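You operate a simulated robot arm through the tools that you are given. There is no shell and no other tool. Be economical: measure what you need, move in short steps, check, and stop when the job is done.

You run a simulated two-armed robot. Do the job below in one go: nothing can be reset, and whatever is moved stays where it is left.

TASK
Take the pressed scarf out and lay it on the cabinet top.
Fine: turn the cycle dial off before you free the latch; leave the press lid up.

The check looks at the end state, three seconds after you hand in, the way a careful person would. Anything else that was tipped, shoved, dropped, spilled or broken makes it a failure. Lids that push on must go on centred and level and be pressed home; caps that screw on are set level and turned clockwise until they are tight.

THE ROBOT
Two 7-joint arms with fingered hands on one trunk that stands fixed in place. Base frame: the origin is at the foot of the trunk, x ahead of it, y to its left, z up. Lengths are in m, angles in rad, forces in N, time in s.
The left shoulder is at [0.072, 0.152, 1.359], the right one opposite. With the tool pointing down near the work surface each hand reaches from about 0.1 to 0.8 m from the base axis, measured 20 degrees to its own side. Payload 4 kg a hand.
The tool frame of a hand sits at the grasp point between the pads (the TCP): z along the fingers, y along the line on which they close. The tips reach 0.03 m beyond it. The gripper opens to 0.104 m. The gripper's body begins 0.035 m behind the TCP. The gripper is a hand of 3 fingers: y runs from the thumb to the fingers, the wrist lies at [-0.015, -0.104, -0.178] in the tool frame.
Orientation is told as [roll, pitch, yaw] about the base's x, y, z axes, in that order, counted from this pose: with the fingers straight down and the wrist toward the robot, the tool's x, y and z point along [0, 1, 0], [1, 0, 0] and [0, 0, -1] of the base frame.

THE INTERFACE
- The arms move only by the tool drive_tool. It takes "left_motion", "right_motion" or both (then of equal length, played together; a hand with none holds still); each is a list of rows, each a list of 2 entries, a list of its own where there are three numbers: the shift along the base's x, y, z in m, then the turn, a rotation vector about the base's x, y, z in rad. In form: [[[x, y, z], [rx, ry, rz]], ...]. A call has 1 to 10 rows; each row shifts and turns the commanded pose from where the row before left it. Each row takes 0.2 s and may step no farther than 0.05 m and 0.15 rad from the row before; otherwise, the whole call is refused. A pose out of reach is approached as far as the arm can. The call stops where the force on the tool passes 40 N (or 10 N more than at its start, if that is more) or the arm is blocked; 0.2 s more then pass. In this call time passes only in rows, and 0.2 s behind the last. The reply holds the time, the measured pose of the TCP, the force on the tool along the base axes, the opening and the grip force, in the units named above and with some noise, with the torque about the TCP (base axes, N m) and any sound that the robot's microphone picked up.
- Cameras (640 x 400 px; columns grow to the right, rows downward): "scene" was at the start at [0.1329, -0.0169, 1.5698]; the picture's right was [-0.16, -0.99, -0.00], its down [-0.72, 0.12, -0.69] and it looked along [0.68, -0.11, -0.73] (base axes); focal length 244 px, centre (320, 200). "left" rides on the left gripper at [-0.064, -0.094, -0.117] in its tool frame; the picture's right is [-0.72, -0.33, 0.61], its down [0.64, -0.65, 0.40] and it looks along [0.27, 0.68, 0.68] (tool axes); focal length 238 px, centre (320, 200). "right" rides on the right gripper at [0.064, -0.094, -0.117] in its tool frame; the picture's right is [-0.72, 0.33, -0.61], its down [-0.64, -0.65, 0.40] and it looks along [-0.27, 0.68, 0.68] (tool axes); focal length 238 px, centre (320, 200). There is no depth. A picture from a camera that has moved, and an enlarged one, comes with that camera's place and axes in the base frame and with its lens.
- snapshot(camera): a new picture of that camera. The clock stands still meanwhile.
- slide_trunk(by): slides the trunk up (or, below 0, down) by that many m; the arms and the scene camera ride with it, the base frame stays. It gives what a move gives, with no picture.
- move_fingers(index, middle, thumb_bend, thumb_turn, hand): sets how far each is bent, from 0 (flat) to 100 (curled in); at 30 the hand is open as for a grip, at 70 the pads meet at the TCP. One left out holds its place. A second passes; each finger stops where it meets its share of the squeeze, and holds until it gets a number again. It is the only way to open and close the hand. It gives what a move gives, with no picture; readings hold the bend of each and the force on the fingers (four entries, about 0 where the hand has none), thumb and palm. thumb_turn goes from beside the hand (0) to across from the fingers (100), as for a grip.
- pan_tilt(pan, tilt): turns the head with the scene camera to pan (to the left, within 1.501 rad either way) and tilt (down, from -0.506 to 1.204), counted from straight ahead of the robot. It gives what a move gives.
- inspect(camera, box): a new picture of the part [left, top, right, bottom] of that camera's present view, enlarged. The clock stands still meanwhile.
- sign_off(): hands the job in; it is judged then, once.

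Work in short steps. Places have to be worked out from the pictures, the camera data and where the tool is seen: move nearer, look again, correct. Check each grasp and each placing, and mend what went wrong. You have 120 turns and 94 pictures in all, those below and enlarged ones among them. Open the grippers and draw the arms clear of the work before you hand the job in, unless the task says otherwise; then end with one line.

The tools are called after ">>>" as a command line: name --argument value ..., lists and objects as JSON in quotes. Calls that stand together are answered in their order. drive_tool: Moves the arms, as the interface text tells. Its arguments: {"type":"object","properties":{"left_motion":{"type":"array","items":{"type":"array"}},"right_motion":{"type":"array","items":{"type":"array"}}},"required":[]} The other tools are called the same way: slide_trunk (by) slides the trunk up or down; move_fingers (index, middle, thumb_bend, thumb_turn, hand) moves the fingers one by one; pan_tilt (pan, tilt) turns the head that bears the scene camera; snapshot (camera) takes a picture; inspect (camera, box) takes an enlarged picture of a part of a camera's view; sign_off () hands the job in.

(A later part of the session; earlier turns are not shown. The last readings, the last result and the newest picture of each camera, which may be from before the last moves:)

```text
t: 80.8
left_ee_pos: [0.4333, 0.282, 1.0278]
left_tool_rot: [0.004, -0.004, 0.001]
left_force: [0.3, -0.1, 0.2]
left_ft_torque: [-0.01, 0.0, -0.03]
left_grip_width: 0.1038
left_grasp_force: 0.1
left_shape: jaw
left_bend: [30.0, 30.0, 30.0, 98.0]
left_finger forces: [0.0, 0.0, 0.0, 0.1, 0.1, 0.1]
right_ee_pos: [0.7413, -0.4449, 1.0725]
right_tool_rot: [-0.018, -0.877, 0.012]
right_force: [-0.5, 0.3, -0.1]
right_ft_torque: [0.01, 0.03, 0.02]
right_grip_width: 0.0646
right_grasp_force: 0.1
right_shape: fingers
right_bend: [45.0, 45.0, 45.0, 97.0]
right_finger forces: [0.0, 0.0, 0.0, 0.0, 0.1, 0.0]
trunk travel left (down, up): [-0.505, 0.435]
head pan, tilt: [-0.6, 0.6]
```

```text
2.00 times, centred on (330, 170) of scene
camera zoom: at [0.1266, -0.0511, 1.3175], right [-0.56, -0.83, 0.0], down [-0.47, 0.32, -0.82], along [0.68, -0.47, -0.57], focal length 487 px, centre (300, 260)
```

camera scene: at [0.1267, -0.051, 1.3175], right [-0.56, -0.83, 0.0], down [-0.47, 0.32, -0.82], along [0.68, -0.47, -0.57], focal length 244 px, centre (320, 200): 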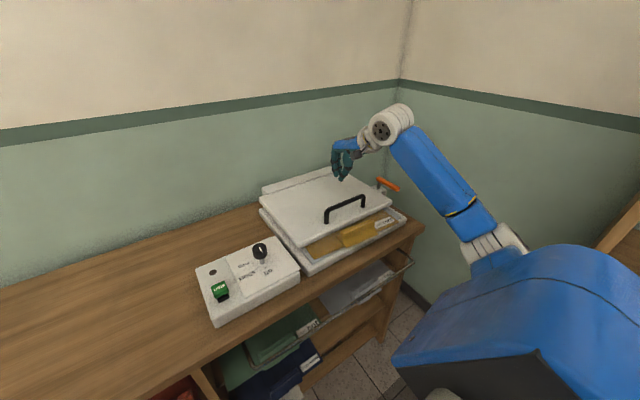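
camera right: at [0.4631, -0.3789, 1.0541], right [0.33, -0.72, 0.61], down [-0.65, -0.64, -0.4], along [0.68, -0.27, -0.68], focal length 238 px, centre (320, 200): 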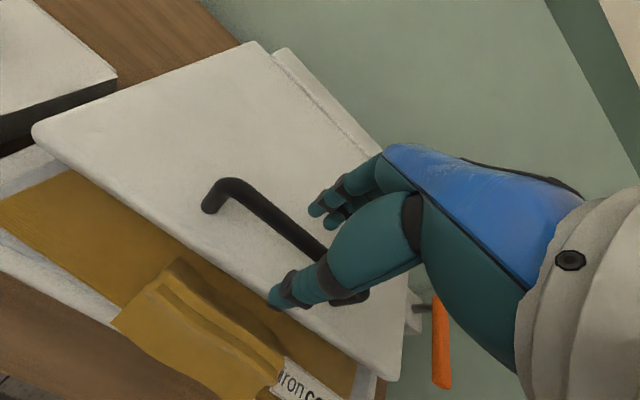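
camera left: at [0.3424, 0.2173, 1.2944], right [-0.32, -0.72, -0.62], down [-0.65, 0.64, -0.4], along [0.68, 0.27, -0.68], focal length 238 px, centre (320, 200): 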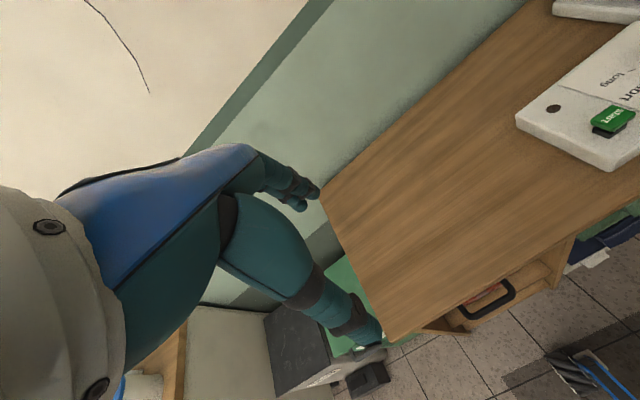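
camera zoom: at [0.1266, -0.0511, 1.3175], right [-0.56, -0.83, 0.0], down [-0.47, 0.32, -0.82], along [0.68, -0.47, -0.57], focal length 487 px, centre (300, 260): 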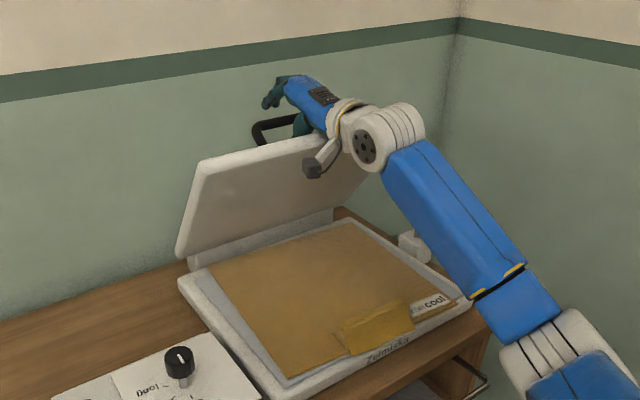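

The lid stays up with no force. Withdraw along the tool axis and level the hand.

>>> drive_tool --right_motion '[[[-0.02, 0, 0.018], [0, 0, 0]], [[-0.025, 0, 0.025], [0, 0, 0]], [[-0.025, 0, 0.025], [0, 0, 0]], [[-0.03, 0, 0.02], [0, 0.14, 0]], [[-0.03, 0, 0], [0, 0.14, 0]], [[-0.03, 0, 0], [0, 0.14, 0]], [[-0.03, 0, 0], [0, 0.14, 0]], [[-0.02, 0, 0], [0, 0.14, 0]], [[0, 0, 0], [0, 0.14, 0]]]'

>>> snapshot --camera "scene"

>>> snapshot --camera "right"

```text
t: 82.8
left_ee_pos: [0.4347, 0.2815, 1.0273]
left_tool_rot: [0.002, 0.0, -0.001]
left_force: [0.6, 0.3, -0.3]
left_ft_torque: [0.0, 0.0, -0.01]
left_grip_width: 0.1037
left_grasp_force: 0.1
left_shape: jaw
left_bend: [30.0, 30.0, 30.0, 98.0]
left_finger forces: [0.1, 0.0, 0.0, 0.1, 0.0, 0.0]
right_ee_pos: [0.5334, -0.446, 1.1602]
right_tool_rot: [-0.01, -0.034, 0.006]
right_force: [0.2, -0.1, 0.5]
right_ft_torque: [-0.04, -0.03, -0.03]
right_grip_width: 0.0647
right_grasp_force: 0.0
right_shape: fingers
right_bend: [45.0, 45.0, 45.0, 97.0]
right_finger forces: [0.0, 0.1, 0.1, 0.0, 0.0, 0.0]
trunk travel left (down, up): [-0.505, 0.435]
head pan, tilt: [-0.6, 0.6]
```

```text
26 pictures are left
camera scene: at [0.1276, -0.0506, 1.3174], right [-0.56, -0.83, 0.0], down [-0.47, 0.32, -0.82], along [0.68, -0.47, -0.57], focal length 244 px, centre (320, 200)
```

scene: 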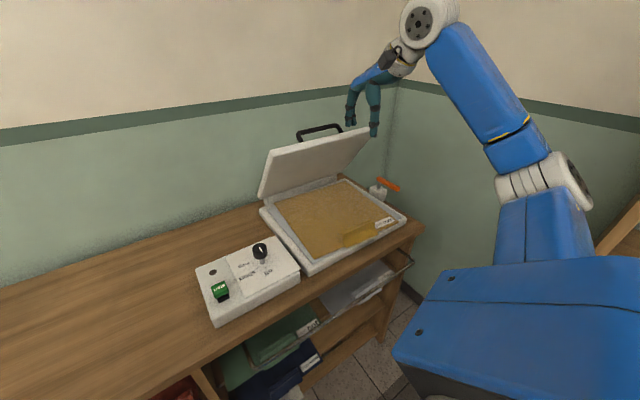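

```text
25 pictures are left
camera right: at [0.4355, -0.3816, 1.2746], right [0.31, -0.71, 0.63], down [-0.63, -0.65, -0.42], along [0.71, -0.27, -0.65], focal length 238 px, centre (320, 200)
```

right: 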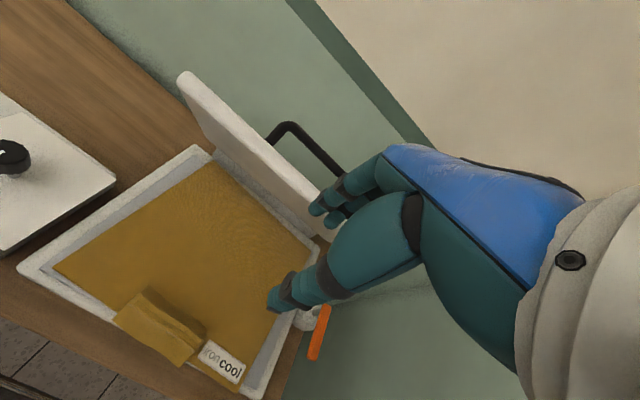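

Lid stays up; scarf with its raised fold tab at the front is exposed. Zoom on the tab.

>>> inspect --camera "right" --box '[40, 220, 290, 400]'

>>> inspect --camera "scene" --box '[250, 160, 420, 280]'

```text
2.22 times, centred on (165, 310) of right
camera zoom: at [0.4355, -0.3816, 1.2746], right [0.31, -0.71, 0.63], down [-0.63, -0.65, -0.42], along [0.71, -0.27, -0.65], focal length 530 px, centre (664, -44)
```

zoom: 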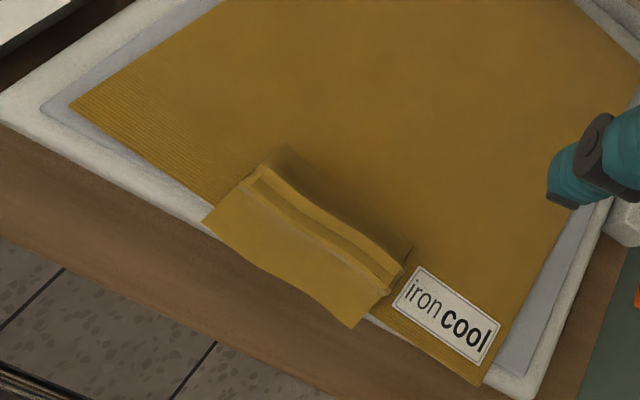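

```text
3.33 times, centred on (335, 220) of scene
camera zoom: at [0.1276, -0.0506, 1.3174], right [-0.56, -0.83, 0.0], down [-0.47, 0.32, -0.82], along [0.68, -0.47, -0.57], focal length 812 px, centre (270, 133)
```

zoom: 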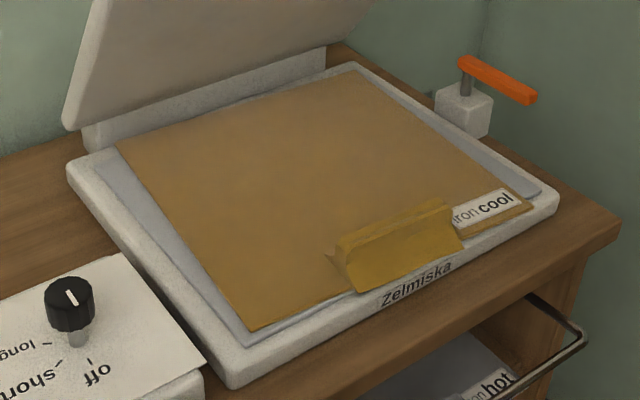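

Tab ridge ≈ (0.497, −0.433), top z≈0.877, along y; scarf plane z≈0.84. Move the left arm away first, and bring the right hand over the tab.

>>> drive_tool --left_motion '[[[-0.02, 0.03, 0.03], [0, 0, 0]], [[-0.02, 0.03, 0.03], [0, 0, 0]], [[-0.02, 0.03, 0.03], [0, 0, 0]], [[-0.02, 0.03, 0.03], [0, 0, 0]], [[-0.02, 0.03, 0.03], [0, 0, 0]], [[-0.02, 0.02, 0.03], [0, 0, 0]]]'

>>> drive_tool --right_motion '[[[-0.02, 0.01, -0.04], [0.01, 0.034, 0]], [[-0.016, 0.004, -0.045], [0, 0, 0]], [[0, 0, -0.045], [0, 0, 0]], [[0, 0, -0.045], [0, 0, 0]], [[0, 0, -0.045], [0, 0, 0]]]'

>>> snapshot --camera "right"

>>> inspect --camera "scene" --box '[280, 130, 420, 270]'

```text
t: 84.2
left_ee_pos: [0.3134, 0.4537, 1.2088]
left_tool_rot: [0.002, -0.001, 0.001]
left_force: [-0.7, 0.4, -0.1]
left_ft_torque: [-0.02, 0.01, -0.02]
left_grip_width: 0.1038
left_grasp_force: 0.1
left_shape: jaw
left_bend: [30.0, 30.0, 30.0, 98.0]
left_finger forces: [0.0, 0.0, 0.0, 0.0, 0.0, 0.0]
right_ee_pos: [0.5334, -0.4447, 1.1612]
right_tool_rot: [-0.011, -0.039, 0.01]
right_force: [-0.7, -0.1, -0.6]
right_ft_torque: [0.0, 0.0, -0.03]
right_grip_width: 0.0647
right_grasp_force: 0.1
right_shape: fingers
right_bend: [45.0, 45.0, 45.0, 97.0]
right_finger forces: [0.0, 0.1, 0.1, 0.0, 0.1, 0.0]
trunk travel left (down, up): [-0.505, 0.435]
head pan, tilt: [-0.6, 0.6]
```

```text
t: 85.3
left_ee_pos: [0.313, 0.4502, 1.2106]
left_tool_rot: [0.003, -0.004, 0.001]
left_force: [0.0, 0.4, 0.1]
left_ft_torque: [0.0, 0.01, 0.01]
left_grip_width: 0.1037
left_grasp_force: 0.1
left_shape: jaw
left_bend: [30.0, 30.0, 30.0, 98.0]
left_finger forces: [0.0, 0.0, 0.0, 0.0, 0.0, 0.1]
right_ee_pos: [0.4951, -0.4313, 0.9407]
right_tool_rot: [0.0, -0.006, 0.009]
right_force: [0.1, 0.5, 0.4]
right_ft_torque: [0.01, -0.01, 0.02]
right_grip_width: 0.0648
right_grasp_force: 0.0
right_shape: fingers
right_bend: [45.0, 45.0, 45.0, 97.0]
right_finger forces: [0.0, 0.1, 0.0, 0.1, 0.0, 0.0]
trunk travel left (down, up): [-0.505, 0.435]
head pan, tilt: [-0.6, 0.6]
```

```text
22 pictures are left
camera right: at [0.4001, -0.3692, 1.0576], right [0.33, -0.72, 0.61], down [-0.65, -0.65, -0.41], along [0.69, -0.26, -0.67], focal length 238 px, centre (320, 200)
```

right: 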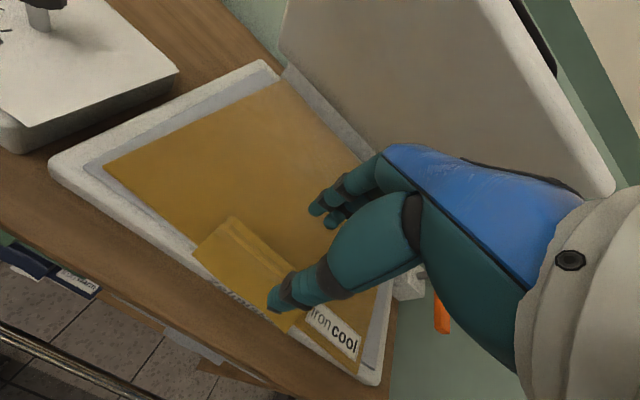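

```text
2.86 times, centred on (350, 200) of scene
camera zoom: at [0.1252, -0.0519, 1.3177], right [-0.56, -0.83, 0.0], down [-0.47, 0.32, -0.82], along [0.68, -0.47, -0.57], focal length 696 px, centre (234, 200)
```

zoom: 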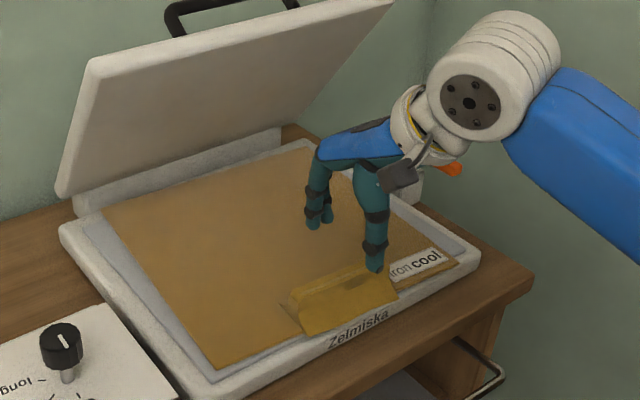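

Ridge lies at x≈0.495–0.50 under the TCP. Descend to z≈0.874 and close.

>>> drive_tool --right_motion '[[[0.001, 0, -0.03], [0, 0, 0]], [[0, 0, -0.025], [0, 0, 0]], [[0, 0, -0.012], [0, 0, 0]]]'

>>> move_fingers --hand "right" --index 80 --middle 80 --thumb_bend 78

>>> inspect --camera "right" --box '[160, 130, 430, 340]'

```text
t: 86.2
left_ee_pos: [0.3116, 0.4513, 1.2097]
left_tool_rot: [0.001, -0.007, 0.002]
left_force: [-0.4, 0.6, 0.1]
left_ft_torque: [0.03, -0.02, 0.01]
left_grip_width: 0.1037
left_grasp_force: 0.0
left_shape: jaw
left_bend: [30.0, 30.0, 30.0, 98.0]
left_finger forces: [0.0, 0.0, 0.0, 0.0, 0.0, 0.0]
right_ee_pos: [0.4961, -0.4309, 0.8746]
right_tool_rot: [-0.002, -0.006, 0.008]
right_force: [0.3, -0.4, 3.4]
right_ft_torque: [-0.06, -0.18, -0.07]
right_grip_width: 0.0646
right_grasp_force: 2.2
right_shape: fingers
right_bend: [45.0, 45.0, 45.0, 97.0]
right_finger forces: [0.0, 3.6, 0.1, 0.0, 0.0, 0.0]
trunk travel left (down, up): [-0.505, 0.435]
head pan, tilt: [-0.6, 0.6]
```

```text
t: 87.2
left_ee_pos: [0.3139, 0.4527, 1.2095]
left_tool_rot: [0.003, -0.004, 0.003]
left_force: [0.4, -0.3, -0.1]
left_ft_torque: [0.01, 0.01, 0.01]
left_grip_width: 0.1037
left_grasp_force: 0.1
left_shape: jaw
left_bend: [30.0, 30.0, 30.0, 98.0]
left_finger forces: [0.0, 0.0, 0.1, 0.0, 0.0, 0.0]
right_ee_pos: [0.4954, -0.4322, 0.8733]
right_tool_rot: [0.001, -0.004, 0.01]
right_force: [0.0, -0.4, -1.5]
right_ft_torque: [0.02, 0.24, 0.12]
right_grip_width: 0.0108
right_grasp_force: 23.6
right_shape: fingers
right_bend: [75.0, 77.0, 66.0, 95.0]
right_finger forces: [9.3, 11.0, 0.0, 0.0, 26.6, 0.1]
trunk travel left (down, up): [-0.505, 0.435]
head pan, tilt: [-0.6, 0.6]
```

```text
1.90 times, centred on (295, 235) of right
camera zoom: at [0.4018, -0.3691, 0.9913], right [0.33, -0.72, 0.61], down [-0.65, -0.65, -0.41], along [0.69, -0.26, -0.68], focal length 454 px, centre (368, 133)
```

zoom: 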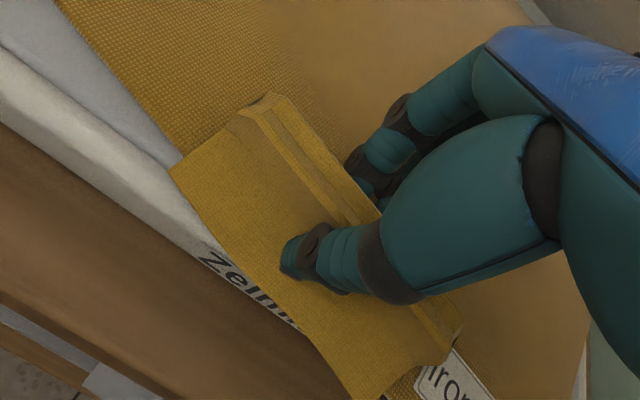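

Solid grip (≈24 N) on the fold. Lift and look how the scarf behaves.

>>> drive_tool --right_motion '[[[0, 0, 0.02], [0, 0, 0]], [[0, 0, 0.03], [0, 0, 0]], [[0, 0, 0.03], [0, 0, 0]], [[0, 0, 0.03], [0, 0, 0]]]'

>>> snapshot --camera "scene"

```text
t: 88.2
left_ee_pos: [0.3131, 0.4522, 1.2093]
left_tool_rot: [0.001, -0.004, 0.002]
left_force: [0.4, 0.6, -0.2]
left_ft_torque: [0.0, 0.01, 0.02]
left_grip_width: 0.1038
left_grasp_force: 0.0
left_shape: jaw
left_bend: [30.0, 30.0, 30.0, 98.0]
left_finger forces: [0.1, 0.0, 0.0, 0.1, 0.1, 0.1]
right_ee_pos: [0.4974, -0.432, 0.9837]
right_tool_rot: [0.0, -0.004, 0.006]
right_force: [-1.0, -0.5, -1.6]
right_ft_torque: [0.0, 0.55, 0.1]
right_grip_width: 0.0116
right_grasp_force: 27.3
right_shape: fingers
right_bend: [75.0, 77.0, 65.0, 95.0]
right_finger forces: [10.6, 10.3, 0.0, 0.0, 34.1, 0.1]
trunk travel left (down, up): [-0.505, 0.435]
head pan, tilt: [-0.6, 0.6]
```

```text
19 pictures are left
camera scene: at [0.1255, -0.0509, 1.3176], right [-0.56, -0.83, 0.0], down [-0.47, 0.32, -0.82], along [0.68, -0.47, -0.57], focal length 244 px, centre (320, 200)
```

scene: 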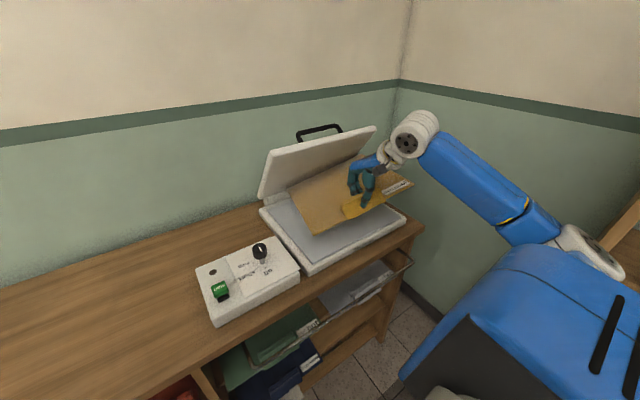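

Scarf lifts as a stiff sheet. Pull back from the raised lid, go up, then carry left over the dial box.

>>> drive_tool --right_motion '[[[-0.03, 0, 0.005], [0, 0, 0]], [[-0.03, 0, 0.01], [0, 0, 0]], [[-0.015, 0, 0.03], [0, 0, 0]], [[0, 0, 0.04], [0, 0, 0]], [[0, 0, 0.04], [0, 0, 0]]]'

>>> snapshot --camera "scene"

```text
t: 89.3
left_ee_pos: [0.3136, 0.4519, 1.2092]
left_tool_rot: [0.002, -0.006, 0.001]
left_force: [1.2, 0.0, 0.5]
left_ft_torque: [0.03, -0.03, 0.01]
left_grip_width: 0.104
left_grasp_force: 0.1
left_shape: jaw
left_bend: [30.0, 30.0, 30.0, 98.0]
left_finger forces: [0.0, 0.0, 0.0, 0.1, 0.1, 0.0]
right_ee_pos: [0.4208, -0.4326, 1.11]
right_tool_rot: [-0.001, -0.002, 0.007]
right_force: [-1.1, 0.7, -2.1]
right_ft_torque: [0.1, 0.43, 0.0]
right_grip_width: 0.0123
right_grasp_force: 24.9
right_shape: fingers
right_bend: [75.0, 79.0, 66.0, 92.0]
right_finger forces: [13.6, 5.8, 0.0, 0.1, 30.0, 0.0]
trunk travel left (down, up): [-0.505, 0.435]
head pan, tilt: [-0.6, 0.6]
```

```text
18 pictures are left
camera scene: at [0.1249, -0.0506, 1.3176], right [-0.56, -0.83, 0.0], down [-0.47, 0.32, -0.82], along [0.68, -0.47, -0.57], focal length 244 px, centre (320, 200)
```

scene: 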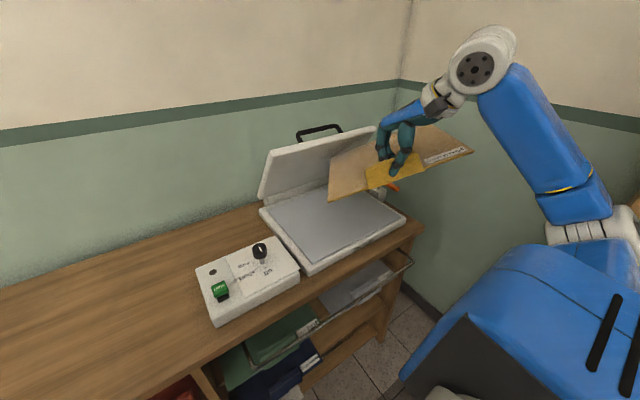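

Clear of the press. Carry left (+y) with a little +x, in two stages.

>>> drive_tool --right_motion '[[[0.008, 0.045, 0], [0, 0, 0]], [[0.008, 0.045, 0], [0, 0, 0]], [[0.008, 0.045, 0], [0, 0, 0]], [[0.008, 0.045, 0], [0, 0, 0]], [[0.008, 0.045, 0], [0, 0, 0]], [[0.008, 0.045, 0], [0, 0, 0]], [[0.008, 0.045, 0], [0, 0, 0]], [[0.008, 0.045, 0], [0, 0, 0]]]'

>>> pan_tilt --pan 0.2 --tilt 0.7

>>> snapshot --camera "scene"

```text
t: 91.2
left_ee_pos: [0.3145, 0.4538, 1.2082]
left_tool_rot: [0.001, -0.001, 0.002]
left_force: [0.3, -0.5, 0.3]
left_ft_torque: [-0.02, 0.03, 0.0]
left_grip_width: 0.1035
left_grasp_force: 0.2
left_shape: jaw
left_bend: [30.0, 30.0, 30.0, 98.0]
left_finger forces: [0.0, 0.1, 0.0, 0.0, 0.0, 0.1]
right_ee_pos: [0.4857, -0.068, 1.11]
right_tool_rot: [-0.001, -0.002, 0.006]
right_force: [0.3, 0.0, -0.6]
right_ft_torque: [0.05, 0.04, 0.0]
right_grip_width: 0.0114
right_grasp_force: 23.1
right_shape: fingers
right_bend: [75.0, 80.0, 68.0, 89.0]
right_finger forces: [16.3, 5.1, 0.0, 0.1, 24.5, 0.1]
trunk travel left (down, up): [-0.505, 0.435]
head pan, tilt: [-0.6, 0.6]
```

```text
t: 92.3
left_ee_pos: [0.313, 0.4524, 1.2094]
left_tool_rot: [0.002, -0.003, 0.001]
left_force: [-0.2, 0.1, 0.7]
left_ft_torque: [0.05, 0.01, -0.02]
left_grip_width: 0.1038
left_grasp_force: 0.1
left_shape: jaw
left_bend: [30.0, 30.0, 30.0, 98.0]
left_finger forces: [0.0, 0.1, 0.0, 0.0, 0.0, 0.1]
right_ee_pos: [0.4846, -0.0728, 1.1106]
right_tool_rot: [0.0, -0.004, 0.006]
right_force: [0.3, -0.5, -1.0]
right_ft_torque: [0.03, 0.03, -0.01]
right_grip_width: 0.0114
right_grasp_force: 23.0
right_shape: fingers
right_bend: [75.0, 80.0, 68.0, 89.0]
right_finger forces: [16.6, 4.7, 0.0, 0.0, 24.4, 0.0]
trunk travel left (down, up): [-0.505, 0.435]
head pan, tilt: [0.201, 0.7]
```

```text
17 pictures are left
camera scene: at [0.1365, 0.017, 1.3089], right [0.2, -0.98, 0.0], down [-0.63, -0.13, -0.76], along [0.75, 0.15, -0.65], focal length 244 px, centre (320, 200)
```

scene: 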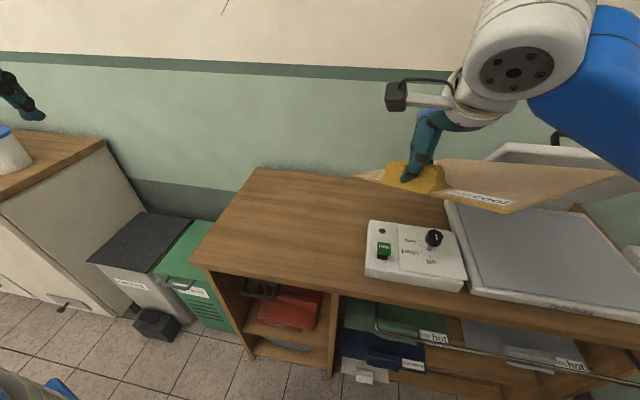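

The scarf seems to be twisting in the grip; zoom in.

>>> inspect --camera "scene" --box '[330, 110, 640, 300]'

>>> snapshot --camera "left"

```text
2.06 times, centred on (485, 205) of scene
camera zoom: at [0.1365, 0.017, 1.3089], right [0.2, -0.98, 0.0], down [-0.63, -0.13, -0.76], along [0.75, 0.15, -0.65], focal length 503 px, centre (-21, 190)
```

zoom: 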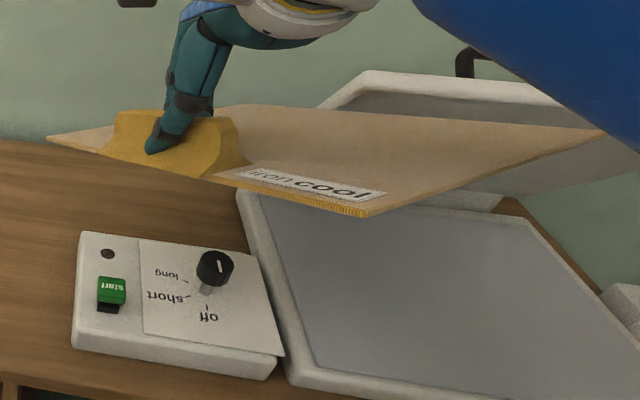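

```text
15 pictures are left
camera left: at [0.219, 0.3877, 1.3261], right [-0.32, -0.72, -0.62], down [-0.65, 0.64, -0.41], along [0.69, 0.27, -0.68], focal length 238 px, centre (320, 200)
```

left: 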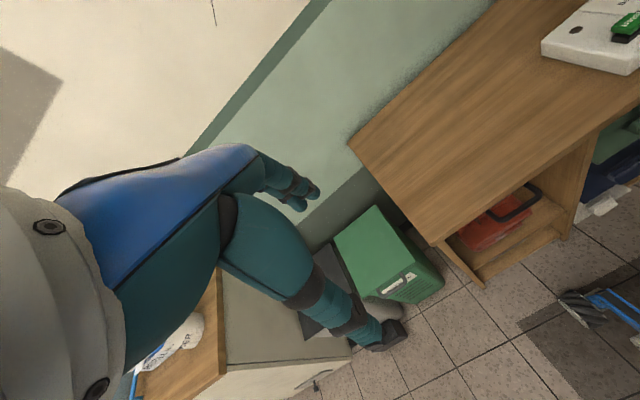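

The sheet has yawed ~35–45° clockwise in the grip. Carry on slower, rotating the hand +0.6 rad to compensate, to tab ≈ (0.53, 0.175).

>>> drive_tool --right_motion '[[[0.005, 0.02, 0], [0, 0, 0.06]], [[0.005, 0.028, 0], [0, 0, 0.06]], [[0.005, 0.028, 0], [0, 0, 0.06]], [[0.005, 0.028, 0], [0, 0, 0.06]], [[0.005, 0.028, 0], [0, 0, 0.06]], [[0.005, 0.028, 0], [0, 0, 0.06]], [[0.005, 0.028, 0], [0, 0, 0.06]], [[0.005, 0.028, 0], [0, 0, 0.06]], [[0.005, 0.02, 0], [0, 0, 0.06]], [[0, 0.01, 0], [0, 0, 0.06]]]'

>>> snapshot --camera "scene"

```text
t: 94.5
left_ee_pos: [0.3123, 0.4537, 1.2083]
left_tool_rot: [0.002, -0.003, 0.001]
left_force: [0.2, -0.4, 0.7]
left_ft_torque: [0.04, 0.01, 0.04]
left_grip_width: 0.1038
left_grasp_force: 0.2
left_shape: jaw
left_bend: [30.0, 30.0, 30.0, 98.0]
left_finger forces: [0.0, 0.0, 0.0, 0.0, 0.0, 0.0]
right_ee_pos: [0.5304, 0.1757, 1.1061]
right_tool_rot: [0.0, -0.003, 0.61]
right_force: [-0.1, 0.0, -0.6]
right_ft_torque: [0.04, 0.1, 0.03]
right_grip_width: 0.0112
right_grasp_force: 22.1
right_shape: fingers
right_bend: [75.0, 80.0, 68.0, 89.0]
right_finger forces: [16.3, 4.7, 0.0, 0.1, 23.2, 0.0]
trunk travel left (down, up): [-0.505, 0.435]
head pan, tilt: [0.201, 0.7]
```

```text
14 pictures are left
camera scene: at [0.1367, 0.0193, 1.3089], right [0.2, -0.98, 0.0], down [-0.63, -0.13, -0.76], along [0.75, 0.15, -0.65], focal length 244 px, centre (320, 200)
```

scene: 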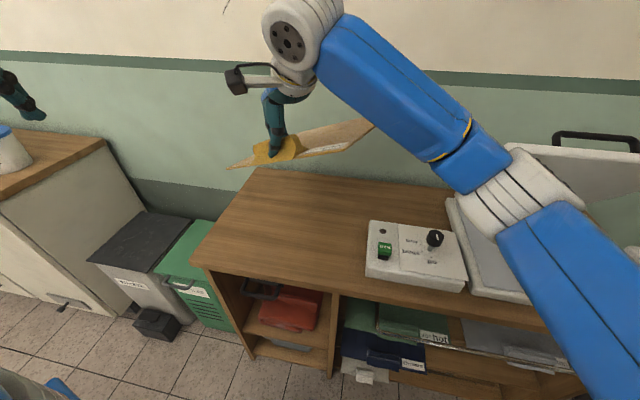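

Zoom on the scarf to see its orientation.

>>> inspect --camera "scene" --box '[200, 90, 400, 210]'

```text
3.20 times, centred on (300, 150) of scene
camera zoom: at [0.1367, 0.0193, 1.3089], right [0.2, -0.98, 0.0], down [-0.63, -0.13, -0.76], along [0.75, 0.15, -0.65], focal length 779 px, centre (384, 360)
```

zoom: 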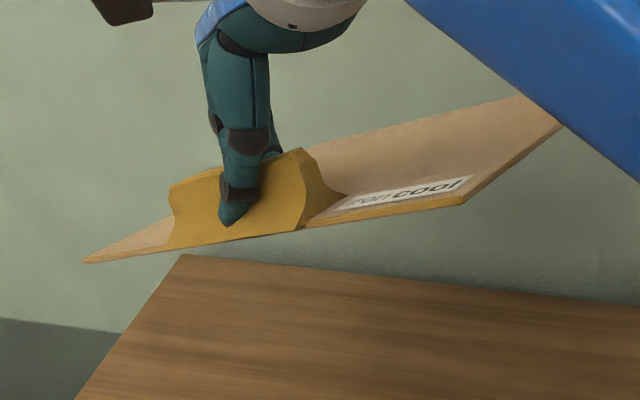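

Front edge is nearly aligned, with left/back drooping ~15°. To keep the forearm above the dial box when lowering, raise the trunk 0.25 first, then level and lower in stages.

>>> slide_trunk --by 0.25

>>> drive_tool --right_motion '[[[0, 0, -0.04], [0.05, -0.03, 0]], [[0, 0, -0.04], [0.05, -0.03, 0]], [[0, 0, -0.04], [0.05, -0.03, 0]], [[0, 0, -0.04], [0.05, -0.03, 0]], [[0, 0, -0.04], [0.05, -0.03, 0]], [[0, 0, -0.04], [0, -0.03, 0]], [[0, 0, -0.03], [0, 0, 0]], [[0, 0, -0.03], [0, 0, 0]]]'

>>> snapshot --camera "scene"

```text
t: 97.1
left_ee_pos: [0.3138, 0.4529, 1.458]
left_tool_rot: [0.002, -0.003, 0.001]
left_force: [-0.5, 0.0, 0.6]
left_ft_torque: [0.03, -0.01, -0.03]
left_grip_width: 0.1037
left_grasp_force: 0.1
left_shape: jaw
left_bend: [30.0, 30.0, 30.0, 98.0]
left_finger forces: [0.0, 0.0, 0.0, 0.0, 0.1, 0.0]
right_ee_pos: [0.5304, 0.1752, 1.3572]
right_tool_rot: [0.0, -0.004, 0.608]
right_force: [-0.1, -0.5, -0.3]
right_ft_torque: [0.01, 0.1, 0.0]
right_grip_width: 0.0111
right_grasp_force: 22.6
right_shape: fingers
right_bend: [75.0, 80.0, 68.0, 89.0]
right_finger forces: [16.5, 4.7, 0.1, 0.0, 23.3, 0.0]
trunk travel left (down, up): [-0.755, 0.185]
head pan, tilt: [0.201, 0.7]
```

```text
t: 98.9
left_ee_pos: [0.3134, 0.454, 1.4585]
left_tool_rot: [0.002, -0.004, 0.003]
left_force: [-0.3, -0.4, 0.8]
left_ft_torque: [0.0, 0.0, 0.0]
left_grip_width: 0.1037
left_grasp_force: 0.0
left_shape: jaw
left_bend: [30.0, 30.0, 30.0, 98.0]
left_finger forces: [0.1, 0.0, 0.0, 0.1, 0.1, 0.0]
right_ee_pos: [0.5307, 0.1743, 1.0565]
right_tool_rot: [0.103, -0.295, 0.598]
right_force: [-0.4, 0.3, -0.8]
right_ft_torque: [0.02, 0.09, -0.02]
right_grip_width: 0.0109
right_grasp_force: 21.5
right_shape: fingers
right_bend: [75.0, 80.0, 68.0, 89.0]
right_finger forces: [17.2, 3.8, 0.0, 0.1, 21.5, 0.0]
trunk travel left (down, up): [-0.755, 0.185]
head pan, tilt: [0.201, 0.7]
```

```text
12 pictures are left
camera scene: at [0.1366, 0.0194, 1.559], right [0.2, -0.98, 0.0], down [-0.63, -0.13, -0.76], along [0.75, 0.15, -0.65], focal length 244 px, centre (320, 200)
```

scene: 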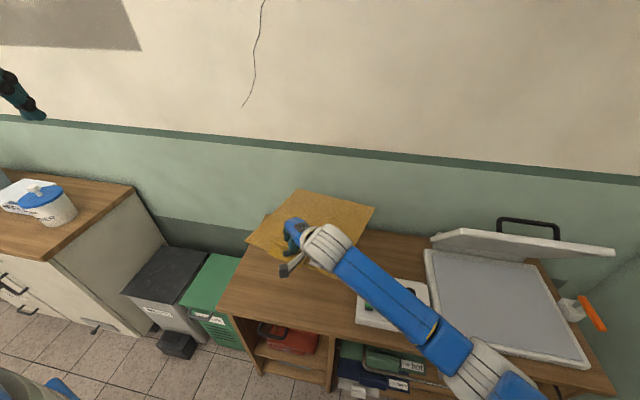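

Nearly level now; yaw it another +0.3, shift slightly +y, and lower further.

>>> drive_tool --right_motion '[[[0, 0.005, -0.02], [0, 0, 0.1]], [[0, 0.005, -0.03], [0, 0, 0.1]], [[0, 0.005, -0.03], [0, 0, 0.1]], [[0, 0, -0.03], [0, 0, 0]]]'

>>> snapshot --camera "scene"

```text
t: 99.9
left_ee_pos: [0.3133, 0.4533, 1.4578]
left_tool_rot: [0.001, -0.003, 0.003]
left_force: [-0.3, -0.2, 0.0]
left_ft_torque: [0.01, 0.03, -0.02]
left_grip_width: 0.1037
left_grasp_force: 0.1
left_shape: jaw
left_bend: [30.0, 30.0, 30.0, 98.0]
left_finger forces: [0.0, 0.1, 0.0, 0.1, 0.0, 0.0]
right_ee_pos: [0.53, 0.1893, 0.9478]
right_tool_rot: [0.104, -0.296, 0.898]
right_force: [-0.4, 0.4, -0.7]
right_ft_torque: [-0.02, 0.06, -0.03]
right_grip_width: 0.0109
right_grasp_force: 21.2
right_shape: fingers
right_bend: [75.0, 80.0, 68.0, 89.0]
right_finger forces: [17.1, 3.8, 0.1, 0.0, 21.1, 0.0]
trunk travel left (down, up): [-0.755, 0.185]
head pan, tilt: [0.201, 0.7]
```

```text
11 pictures are left
camera scene: at [0.1367, 0.0194, 1.5589], right [0.2, -0.98, 0.0], down [-0.63, -0.13, -0.76], along [0.75, 0.15, -0.65], focal length 244 px, centre (320, 200)
```

scene: 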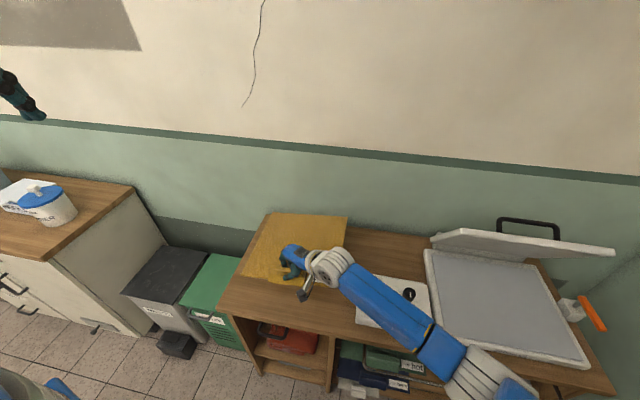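

Well aligned, footprint approx x 0.49–0.76, y 0.07–0.35. Lower further, watching force.

>>> drive_tool --right_motion '[[[0, 0, -0.03], [0, 0, 0]], [[0, 0, -0.03], [0, 0, 0]], [[0, 0, -0.02], [0, 0, 0]], [[0, 0, -0.015], [0, 0, 0]]]'

>>> inspect --camera "scene" --box '[200, 190, 460, 350]'

```text
t: 100.9
left_ee_pos: [0.3131, 0.4533, 1.4594]
left_tool_rot: [0.002, -0.004, 0.001]
left_force: [-0.2, 0.3, -0.2]
left_ft_torque: [0.01, 0.0, 0.01]
left_grip_width: 0.1036
left_grasp_force: 0.1
left_shape: jaw
left_bend: [30.0, 30.0, 30.0, 98.0]
left_finger forces: [0.0, 0.1, 0.0, 0.1, 0.0, 0.1]
right_ee_pos: [0.5298, 0.1899, 0.8512]
right_tool_rot: [0.105, -0.294, 0.897]
right_force: [-0.6, -0.3, -0.6]
right_ft_torque: [0.02, 0.07, 0.01]
right_grip_width: 0.0106
right_grasp_force: 21.5
right_shape: fingers
right_bend: [75.0, 80.0, 68.0, 89.0]
right_finger forces: [17.3, 3.9, 0.0, 0.1, 21.5, 0.0]
trunk travel left (down, up): [-0.755, 0.185]
head pan, tilt: [0.201, 0.7]
```

```text
2.46 times, centred on (330, 270) of scene
camera zoom: at [0.1367, 0.0195, 1.5589], right [0.2, -0.98, 0.0], down [-0.63, -0.13, -0.76], along [0.75, 0.15, -0.65], focal length 599 px, centre (295, 28)
```

zoom: 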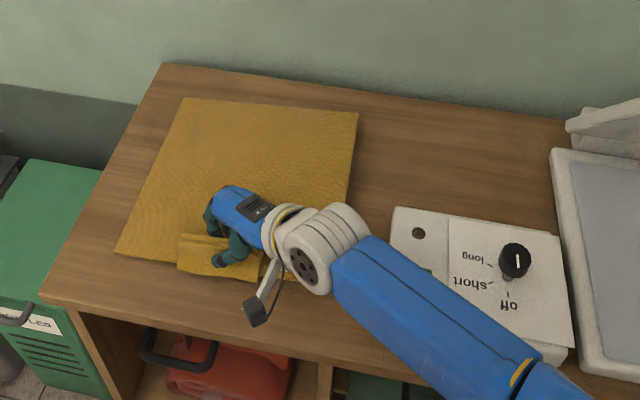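

Looks good; no contact yet. Lower in 1 cm steps.

>>> drive_tool --right_motion '[[[0, 0, -0.012], [0, 0, 0]], [[0, 0, -0.012], [0, 0, 0]]]'

>>> drive_tool --right_motion '[[[0, 0, -0.008], [0, 0, 0]]]'

```text
t: 101.5
left_ee_pos: [0.3062, 0.4482, 1.463]
left_tool_rot: [0.004, -0.009, 0.0]
left_force: [0.0, 0.0, 0.1]
left_ft_torque: [0.0, -0.04, 0.01]
left_grip_width: 0.1038
left_grasp_force: 0.1
left_shape: jaw
left_bend: [30.0, 30.0, 30.0, 98.0]
left_finger forces: [0.1, 0.0, 0.0, 0.0, 0.0, 0.0]
right_ee_pos: [0.5296, 0.1887, 0.8368]
right_tool_rot: [0.102, -0.314, 0.897]
right_force: [4.8, -7.3, 32.2]
right_ft_torque: [0.13, 0.53, 0.27]
right_grip_width: 0.01
right_grasp_force: 34.7
right_shape: fingers
right_bend: [76.0, 80.0, 71.0, 89.0]
right_finger forces: [21.9, 7.9, 0.0, 0.0, 39.2, 0.0]
trunk travel left (down, up): [-0.755, 0.185]
head pan, tilt: [0.201, 0.7]
```

```text
t: 101.7
left_ee_pos: [0.3098, 0.4502, 1.46]
left_tool_rot: [0.004, -0.006, 0.0]
left_force: [0.2, -0.1, -0.4]
left_ft_torque: [-0.01, -0.03, -0.01]
left_grip_width: 0.1036
left_grasp_force: 0.1
left_shape: jaw
left_bend: [30.0, 30.0, 30.0, 98.0]
left_finger forces: [0.0, 0.0, 0.0, 0.0, 0.0, 0.0]
right_ee_pos: [0.5314, 0.1935, 0.837]
right_tool_rot: [0.108, -0.317, 0.893]
right_force: [-3.1, -9.2, 21.6]
right_ft_torque: [-0.02, 0.55, 0.28]
right_grip_width: 0.0103
right_grasp_force: 31.7
right_shape: fingers
right_bend: [76.0, 79.0, 71.0, 89.0]
right_finger forces: [19.0, 3.7, 0.0, 0.1, 41.8, 0.1]
trunk travel left (down, up): [-0.755, 0.185]
head pan, tilt: [0.201, 0.7]
stopped in row 1 (right hand): the force on the tool passed its limit at 51 N (the readings are from after the stop); the commanded pose is now the measured one
```

Scarf is on the cabinet top (32 N contact). Ease up 4 mm and open the fingers.

>>> drive_tool --right_motion '[[[0, 0, 0.004], [0, 0, 0]]]'

>>> move_fingers --hand "right" --index 45 --middle 45 --thumb_bend 45

>>> inspect --camera "scene" --box '[200, 190, 460, 350]'

```text
t: 102.1
left_ee_pos: [0.3112, 0.4535, 1.46]
left_tool_rot: [0.002, -0.004, 0.002]
left_force: [0.9, 0.2, 0.3]
left_ft_torque: [-0.01, -0.03, -0.01]
left_grip_width: 0.1035
left_grasp_force: 0.1
left_shape: jaw
left_bend: [30.0, 30.0, 30.0, 98.0]
left_finger forces: [0.0, 0.0, 0.0, 0.0, 0.0, 0.0]
right_ee_pos: [0.5319, 0.1938, 0.8368]
right_tool_rot: [0.107, -0.309, 0.894]
right_force: [1.5, -3.5, 12.5]
right_ft_torque: [0.09, 0.26, 0.14]
right_grip_width: 0.0104
right_grasp_force: 27.6
right_shape: fingers
right_bend: [76.0, 79.0, 71.0, 89.0]
right_finger forces: [19.8, 4.7, 0.0, 0.1, 32.5, 0.0]
trunk travel left (down, up): [-0.755, 0.185]
head pan, tilt: [0.201, 0.7]
```

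```text
t: 103.1
left_ee_pos: [0.308, 0.4534, 1.4591]
left_tool_rot: [0.003, -0.008, 0.001]
left_force: [0.6, -0.5, 0.7]
left_ft_torque: [-0.03, 0.01, 0.02]
left_grip_width: 0.1038
left_grasp_force: 0.2
left_shape: jaw
left_bend: [30.0, 30.0, 30.0, 98.0]
left_finger forces: [0.0, 0.0, 0.0, 0.0, 0.0, 0.0]
right_ee_pos: [0.5288, 0.1968, 0.8402]
right_tool_rot: [0.107, -0.316, 0.896]
right_force: [-3.6, 9.5, 25.8]
right_ft_torque: [0.35, 0.6, -0.17]
right_grip_width: 0.0429
right_grasp_force: 15.6
right_shape: fingers
right_bend: [45.0, 45.0, 61.0, 92.0]
right_finger forces: [0.0, 0.1, 0.0, 0.0, 29.8, 0.1]
trunk travel left (down, up): [-0.755, 0.185]
head pan, tilt: [0.201, 0.7]
```

```text
2.46 times, centred on (330, 270) of scene
camera zoom: at [0.1299, 0.0201, 1.5597], right [0.2, -0.98, 0.0], down [-0.63, -0.13, -0.77], along [0.75, 0.15, -0.64], focal length 599 px, centre (295, 28)
```

zoom: 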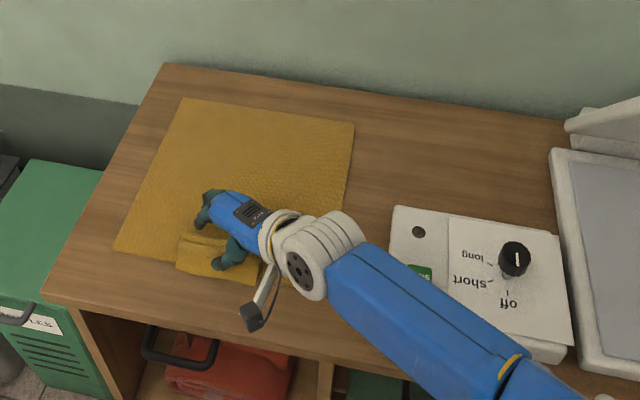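

The thumb presses on the surface; rise straight up in small steps.

>>> drive_tool --right_motion '[[[0, 0, 0.015], [0, 0, 0]], [[0, 0, 0.02], [0, 0, 0]], [[0, 0, 0.03], [0, 0, 0]], [[0, 0, 0.04], [0, 0, 0]]]'

>>> inspect --camera "scene" --box '[200, 190, 460, 350]'

```text
t: 104.1
left_ee_pos: [0.3127, 0.455, 1.4591]
left_tool_rot: [0.0, -0.005, 0.0]
left_force: [-0.5, -1.1, 1.0]
left_ft_torque: [0.01, -0.02, 0.0]
left_grip_width: 0.1036
left_grasp_force: 0.1
left_shape: jaw
left_bend: [30.0, 30.0, 30.0, 98.0]
left_finger forces: [0.1, 0.0, 0.1, 0.1, 0.0, 0.0]
right_ee_pos: [0.5303, 0.1944, 0.9409]
right_tool_rot: [0.105, -0.306, 0.894]
right_force: [-0.5, 0.8, 0.2]
right_ft_torque: [-0.01, 0.0, -0.03]
right_grip_width: 0.0645
right_grasp_force: 0.0
right_shape: fingers
right_bend: [45.0, 45.0, 45.0, 98.0]
right_finger forces: [0.1, 0.1, 0.1, 0.0, 0.0, 0.0]
trunk travel left (down, up): [-0.755, 0.185]
head pan, tilt: [0.201, 0.7]
```

```text
2.46 times, centred on (330, 270) of scene
camera zoom: at [0.1355, 0.0202, 1.559], right [0.2, -0.98, 0.0], down [-0.63, -0.13, -0.76], along [0.75, 0.15, -0.65], focal length 599 px, centre (295, 28)
```

zoom: 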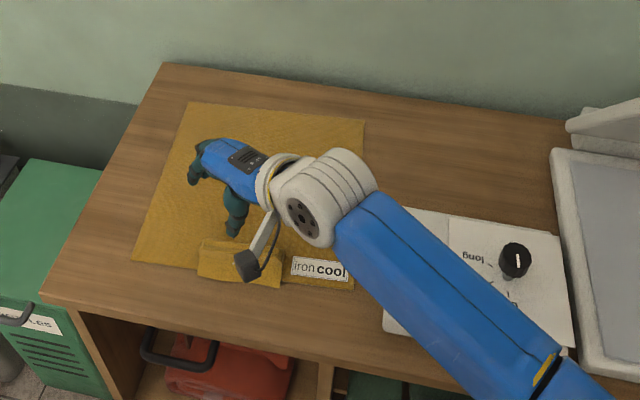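

Scarf lies flat on the cabinet top, released. Rise high, then draw the right arm back to its side.

>>> drive_tool --right_motion '[[[0, 0, 0.045], [0, 0, 0]], [[0, 0, 0.045], [0, 0, -0.1]], [[0, 0, 0.045], [0, 0.05, -0.1]], [[0, 0, 0.045], [0, 0.05, -0.1]], [[0, 0, 0.045], [0, 0.05, -0.1]], [[0, 0, 0.045], [0, 0.05, -0.1]], [[-0.01, -0.04, 0.02], [0, 0, -0.1]], [[-0.01, -0.04, 0], [0, 0, -0.1]], [[-0.01, -0.04, 0], [0, 0, -0.1]], [[-0.01, -0.045, 0], [0, 0, -0.1]]]'

>>> drive_tool --right_motion '[[[-0.01, -0.045, 0], [0, 0, 0]], [[-0.01, -0.045, 0], [0, 0, 0]], [[-0.01, -0.045, 0], [0, 0, 0]], [[-0.01, -0.045, 0], [0, 0, 0]], [[-0.01, -0.045, 0], [0, 0, 0]], [[-0.01, -0.045, 0], [0, 0, 0]], [[-0.01, -0.045, 0], [0, 0, 0]], [[-0.01, -0.045, 0], [0, 0, 0]], [[0, -0.045, 0], [0, 0, 0]]]'

>>> move_fingers --hand "right" --index 30 --middle 30 --thumb_bend 30

>>> pan_tilt --pan -0.1 --tilt 0.85

>>> snapshot --camera "scene"

```text
t: 106.3
left_ee_pos: [0.3114, 0.4537, 1.4592]
left_tool_rot: [0.002, -0.006, 0.002]
left_force: [-0.2, -1.4, -0.2]
left_ft_torque: [-0.01, 0.01, 0.01]
left_grip_width: 0.1036
left_grasp_force: 0.1
left_shape: jaw
left_bend: [30.0, 30.0, 30.0, 98.0]
left_finger forces: [0.0, 0.1, 0.0, 0.0, 0.1, 0.0]
right_ee_pos: [0.4953, 0.0251, 1.2316]
right_tool_rot: [0.203, -0.153, -0.043]
right_force: [0.0, -0.5, -0.1]
right_ft_torque: [-0.01, 0.0, 0.02]
right_grip_width: 0.0649
right_grasp_force: 0.0
right_shape: fingers
right_bend: [45.0, 45.0, 45.0, 98.0]
right_finger forces: [0.0, 0.1, 0.0, 0.1, 0.0, 0.0]
trunk travel left (down, up): [-0.755, 0.185]
head pan, tilt: [0.201, 0.7]
```

```text
t: 106.9
left_ee_pos: [0.3121, 0.4461, 1.463]
left_tool_rot: [0.009, -0.003, 0.001]
left_force: [0.0, 0.6, -0.1]
left_ft_torque: [0.0, 0.01, 0.0]
left_grip_width: 0.1038
left_grasp_force: 0.1
left_shape: jaw
left_bend: [30.0, 30.0, 30.0, 98.0]
left_finger forces: [0.0, 0.1, 0.0, 0.0, 0.0, 0.1]
right_ee_pos: [0.4987, -0.0974, 1.23]
right_tool_rot: [0.067, -0.212, -0.093]
right_force: [-0.3, 0.2, 0.4]
right_ft_torque: [0.04, 0.0, 0.0]
right_grip_width: 0.0647
right_grasp_force: 0.1
right_shape: fingers
right_bend: [45.0, 45.0, 45.0, 98.0]
right_finger forces: [0.1, 0.0, 0.0, 0.1, 0.1, 0.1]
right hand out of reach, approached as far as the arm can: row 2
trunk travel left (down, up): [-0.755, 0.185]
head pan, tilt: [0.201, 0.7]
stopped in row 2 (right hand): the arm was blocked; the commanded pose is now the measured one
```

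```text
t: 107.9
left_ee_pos: [0.3131, 0.4483, 1.4597]
left_tool_rot: [0.004, -0.002, 0.0]
left_force: [-0.9, 0.3, -0.4]
left_ft_torque: [0.01, 0.02, 0.02]
left_grip_width: 0.1036
left_grasp_force: 0.1
left_shape: jaw
left_bend: [30.0, 30.0, 30.0, 98.0]
left_finger forces: [0.1, 0.0, 0.1, 0.0, 0.1, 0.0]
right_ee_pos: [0.4985, -0.0946, 1.2286]
right_tool_rot: [0.066, -0.211, -0.092]
right_force: [0.6, 0.2, 0.3]
right_ft_torque: [-0.04, 0.0, 0.02]
right_grip_width: 0.1026
right_grasp_force: 0.1
right_shape: fingers
right_bend: [30.0, 30.0, 30.0, 98.0]
right_finger forces: [0.1, 0.0, 0.0, 0.0, 0.0, 0.0]
trunk travel left (down, up): [-0.755, 0.185]
head pan, tilt: [0.201, 0.7]
```

```text
t: 108.7
left_ee_pos: [0.3134, 0.4495, 1.4596]
left_tool_rot: [0.002, -0.003, 0.0]
left_force: [0.5, -1.5, 0.3]
left_ft_torque: [0.05, 0.0, 0.01]
left_grip_width: 0.1037
left_grasp_force: 0.1
left_shape: jaw
left_bend: [30.0, 30.0, 30.0, 98.0]
left_finger forces: [0.0, 0.0, 0.0, 0.0, 0.0, 0.0]
right_ee_pos: [0.4982, -0.0937, 1.2298]
right_tool_rot: [0.064, -0.212, -0.09]
right_force: [0.4, 0.2, 0.0]
right_ft_torque: [-0.02, -0.01, 0.02]
right_grip_width: 0.1024
right_grasp_force: 0.1
right_shape: fingers
right_bend: [30.0, 30.0, 30.0, 98.0]
right_finger forces: [0.0, 0.1, 0.1, 0.0, 0.0, 0.0]
trunk travel left (down, up): [-0.755, 0.185]
head pan, tilt: [-0.099, 0.85]
```

```text
7 pictures are left
camera scene: at [0.1308, -0.0068, 1.5468], right [-0.1, -1.0, 0.0], down [-0.75, 0.07, -0.66], along [0.66, -0.07, -0.75], focal length 244 px, centre (320, 200)
```

scene: 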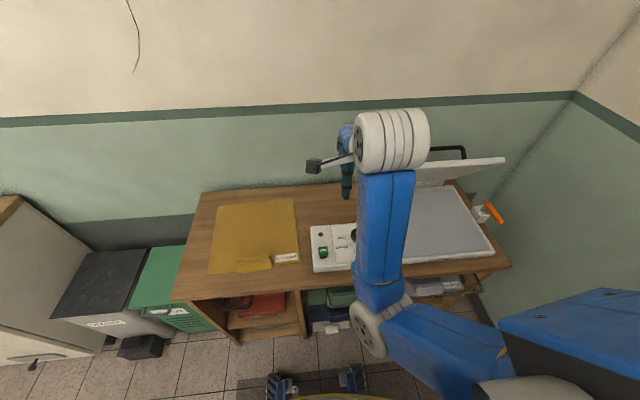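

All looks right. The elbow got blocked near the body; try moving up and right in small steps to clear the arm a bit more.

>>> drive_tool --right_motion '[[[0.02, -0.02, 0.02], [0, 0, 0]], [[0.01, -0.03, 0.02], [0, 0, 0]], [[0, -0.035, 0.02], [0, 0, 0]], [[0, -0.04, 0.02], [0, 0, 0]], [[-0.01, -0.04, 0.02], [0, 0, 0]], [[-0.01, -0.04, 0.0], [0, 0, 0]]]'

>>> snapshot --camera "scene"

```text
t: 110.1
left_ee_pos: [0.3109, 0.4515, 1.4596]
left_tool_rot: [0.004, -0.005, 0.0]
left_force: [-0.4, 0.4, 0.2]
left_ft_torque: [-0.04, 0.01, -0.04]
left_grip_width: 0.1035
left_grasp_force: 0.1
left_shape: jaw
left_bend: [30.0, 30.0, 30.0, 98.0]
left_finger forces: [0.0, 0.0, 0.0, 0.0, 0.0, 0.0]
right_ee_pos: [0.5167, -0.3046, 1.3258]
right_tool_rot: [0.06, -0.213, -0.101]
right_force: [-1.1, 0.3, 0.8]
right_ft_torque: [-0.04, -0.02, 0.01]
right_grip_width: 0.1033
right_grasp_force: 0.0
right_shape: fingers
right_bend: [30.0, 30.0, 30.0, 98.0]
right_finger forces: [0.1, 0.0, 0.0, 0.0, 0.1, 0.1]
right hand out of reach, approached as far as the arm can: row 3, 4
trunk travel left (down, up): [-0.755, 0.185]
head pan, tilt: [-0.099, 0.85]
```

```text
6 pictures are left
camera scene: at [0.1303, -0.0057, 1.5468], right [-0.1, -1.0, 0.0], down [-0.75, 0.07, -0.66], along [0.66, -0.07, -0.75], focal length 244 px, centre (320, 200)
```

scene: 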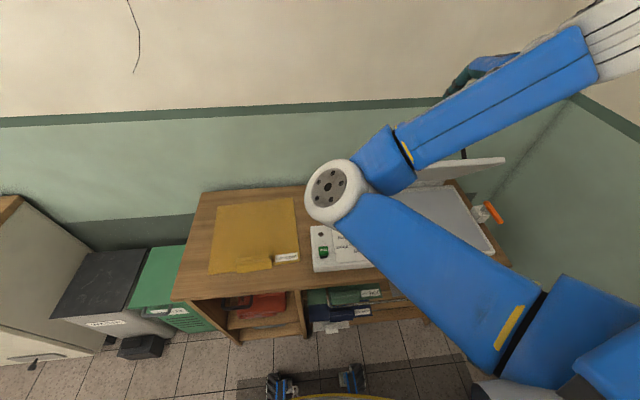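

Everything is clear of contact. One last look from the right camera at dial and lid.

>>> snapshot --camera "right"

>>> inspect --camera "scene" --box '[180, 170, 400, 310]'

```text
5 pictures are left
camera right: at [0.4065, -0.2367, 1.4255], right [0.12, -0.77, 0.63], down [-0.6, -0.56, -0.57], along [0.79, -0.31, -0.53], focal length 238 px, centre (320, 200)
```

right: 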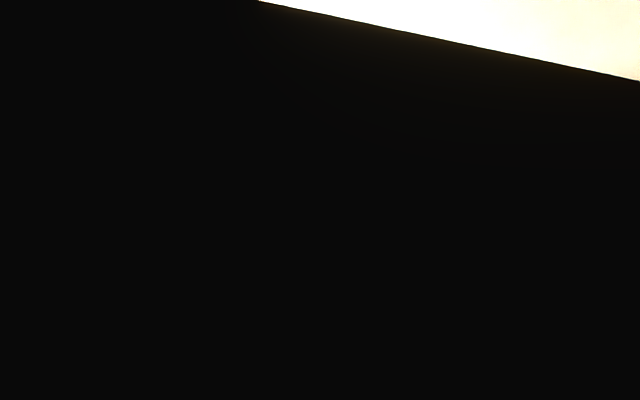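

```text
2.86 times, centred on (290, 240) of scene
camera zoom: at [0.1303, -0.0057, 1.5468], right [-0.1, -1.0, 0.0], down [-0.75, 0.07, -0.66], along [0.66, -0.07, -0.75], focal length 696 px, centre (406, 86)
```

zoom: 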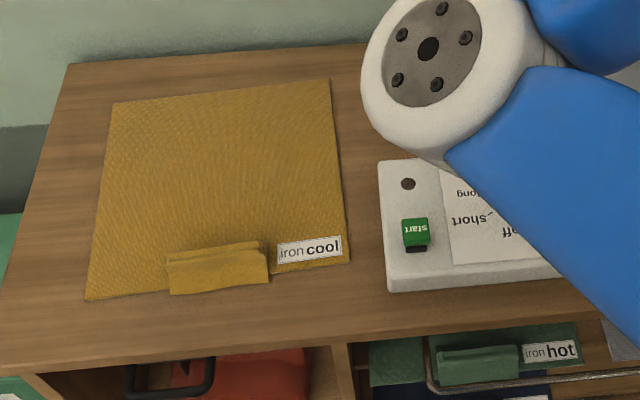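

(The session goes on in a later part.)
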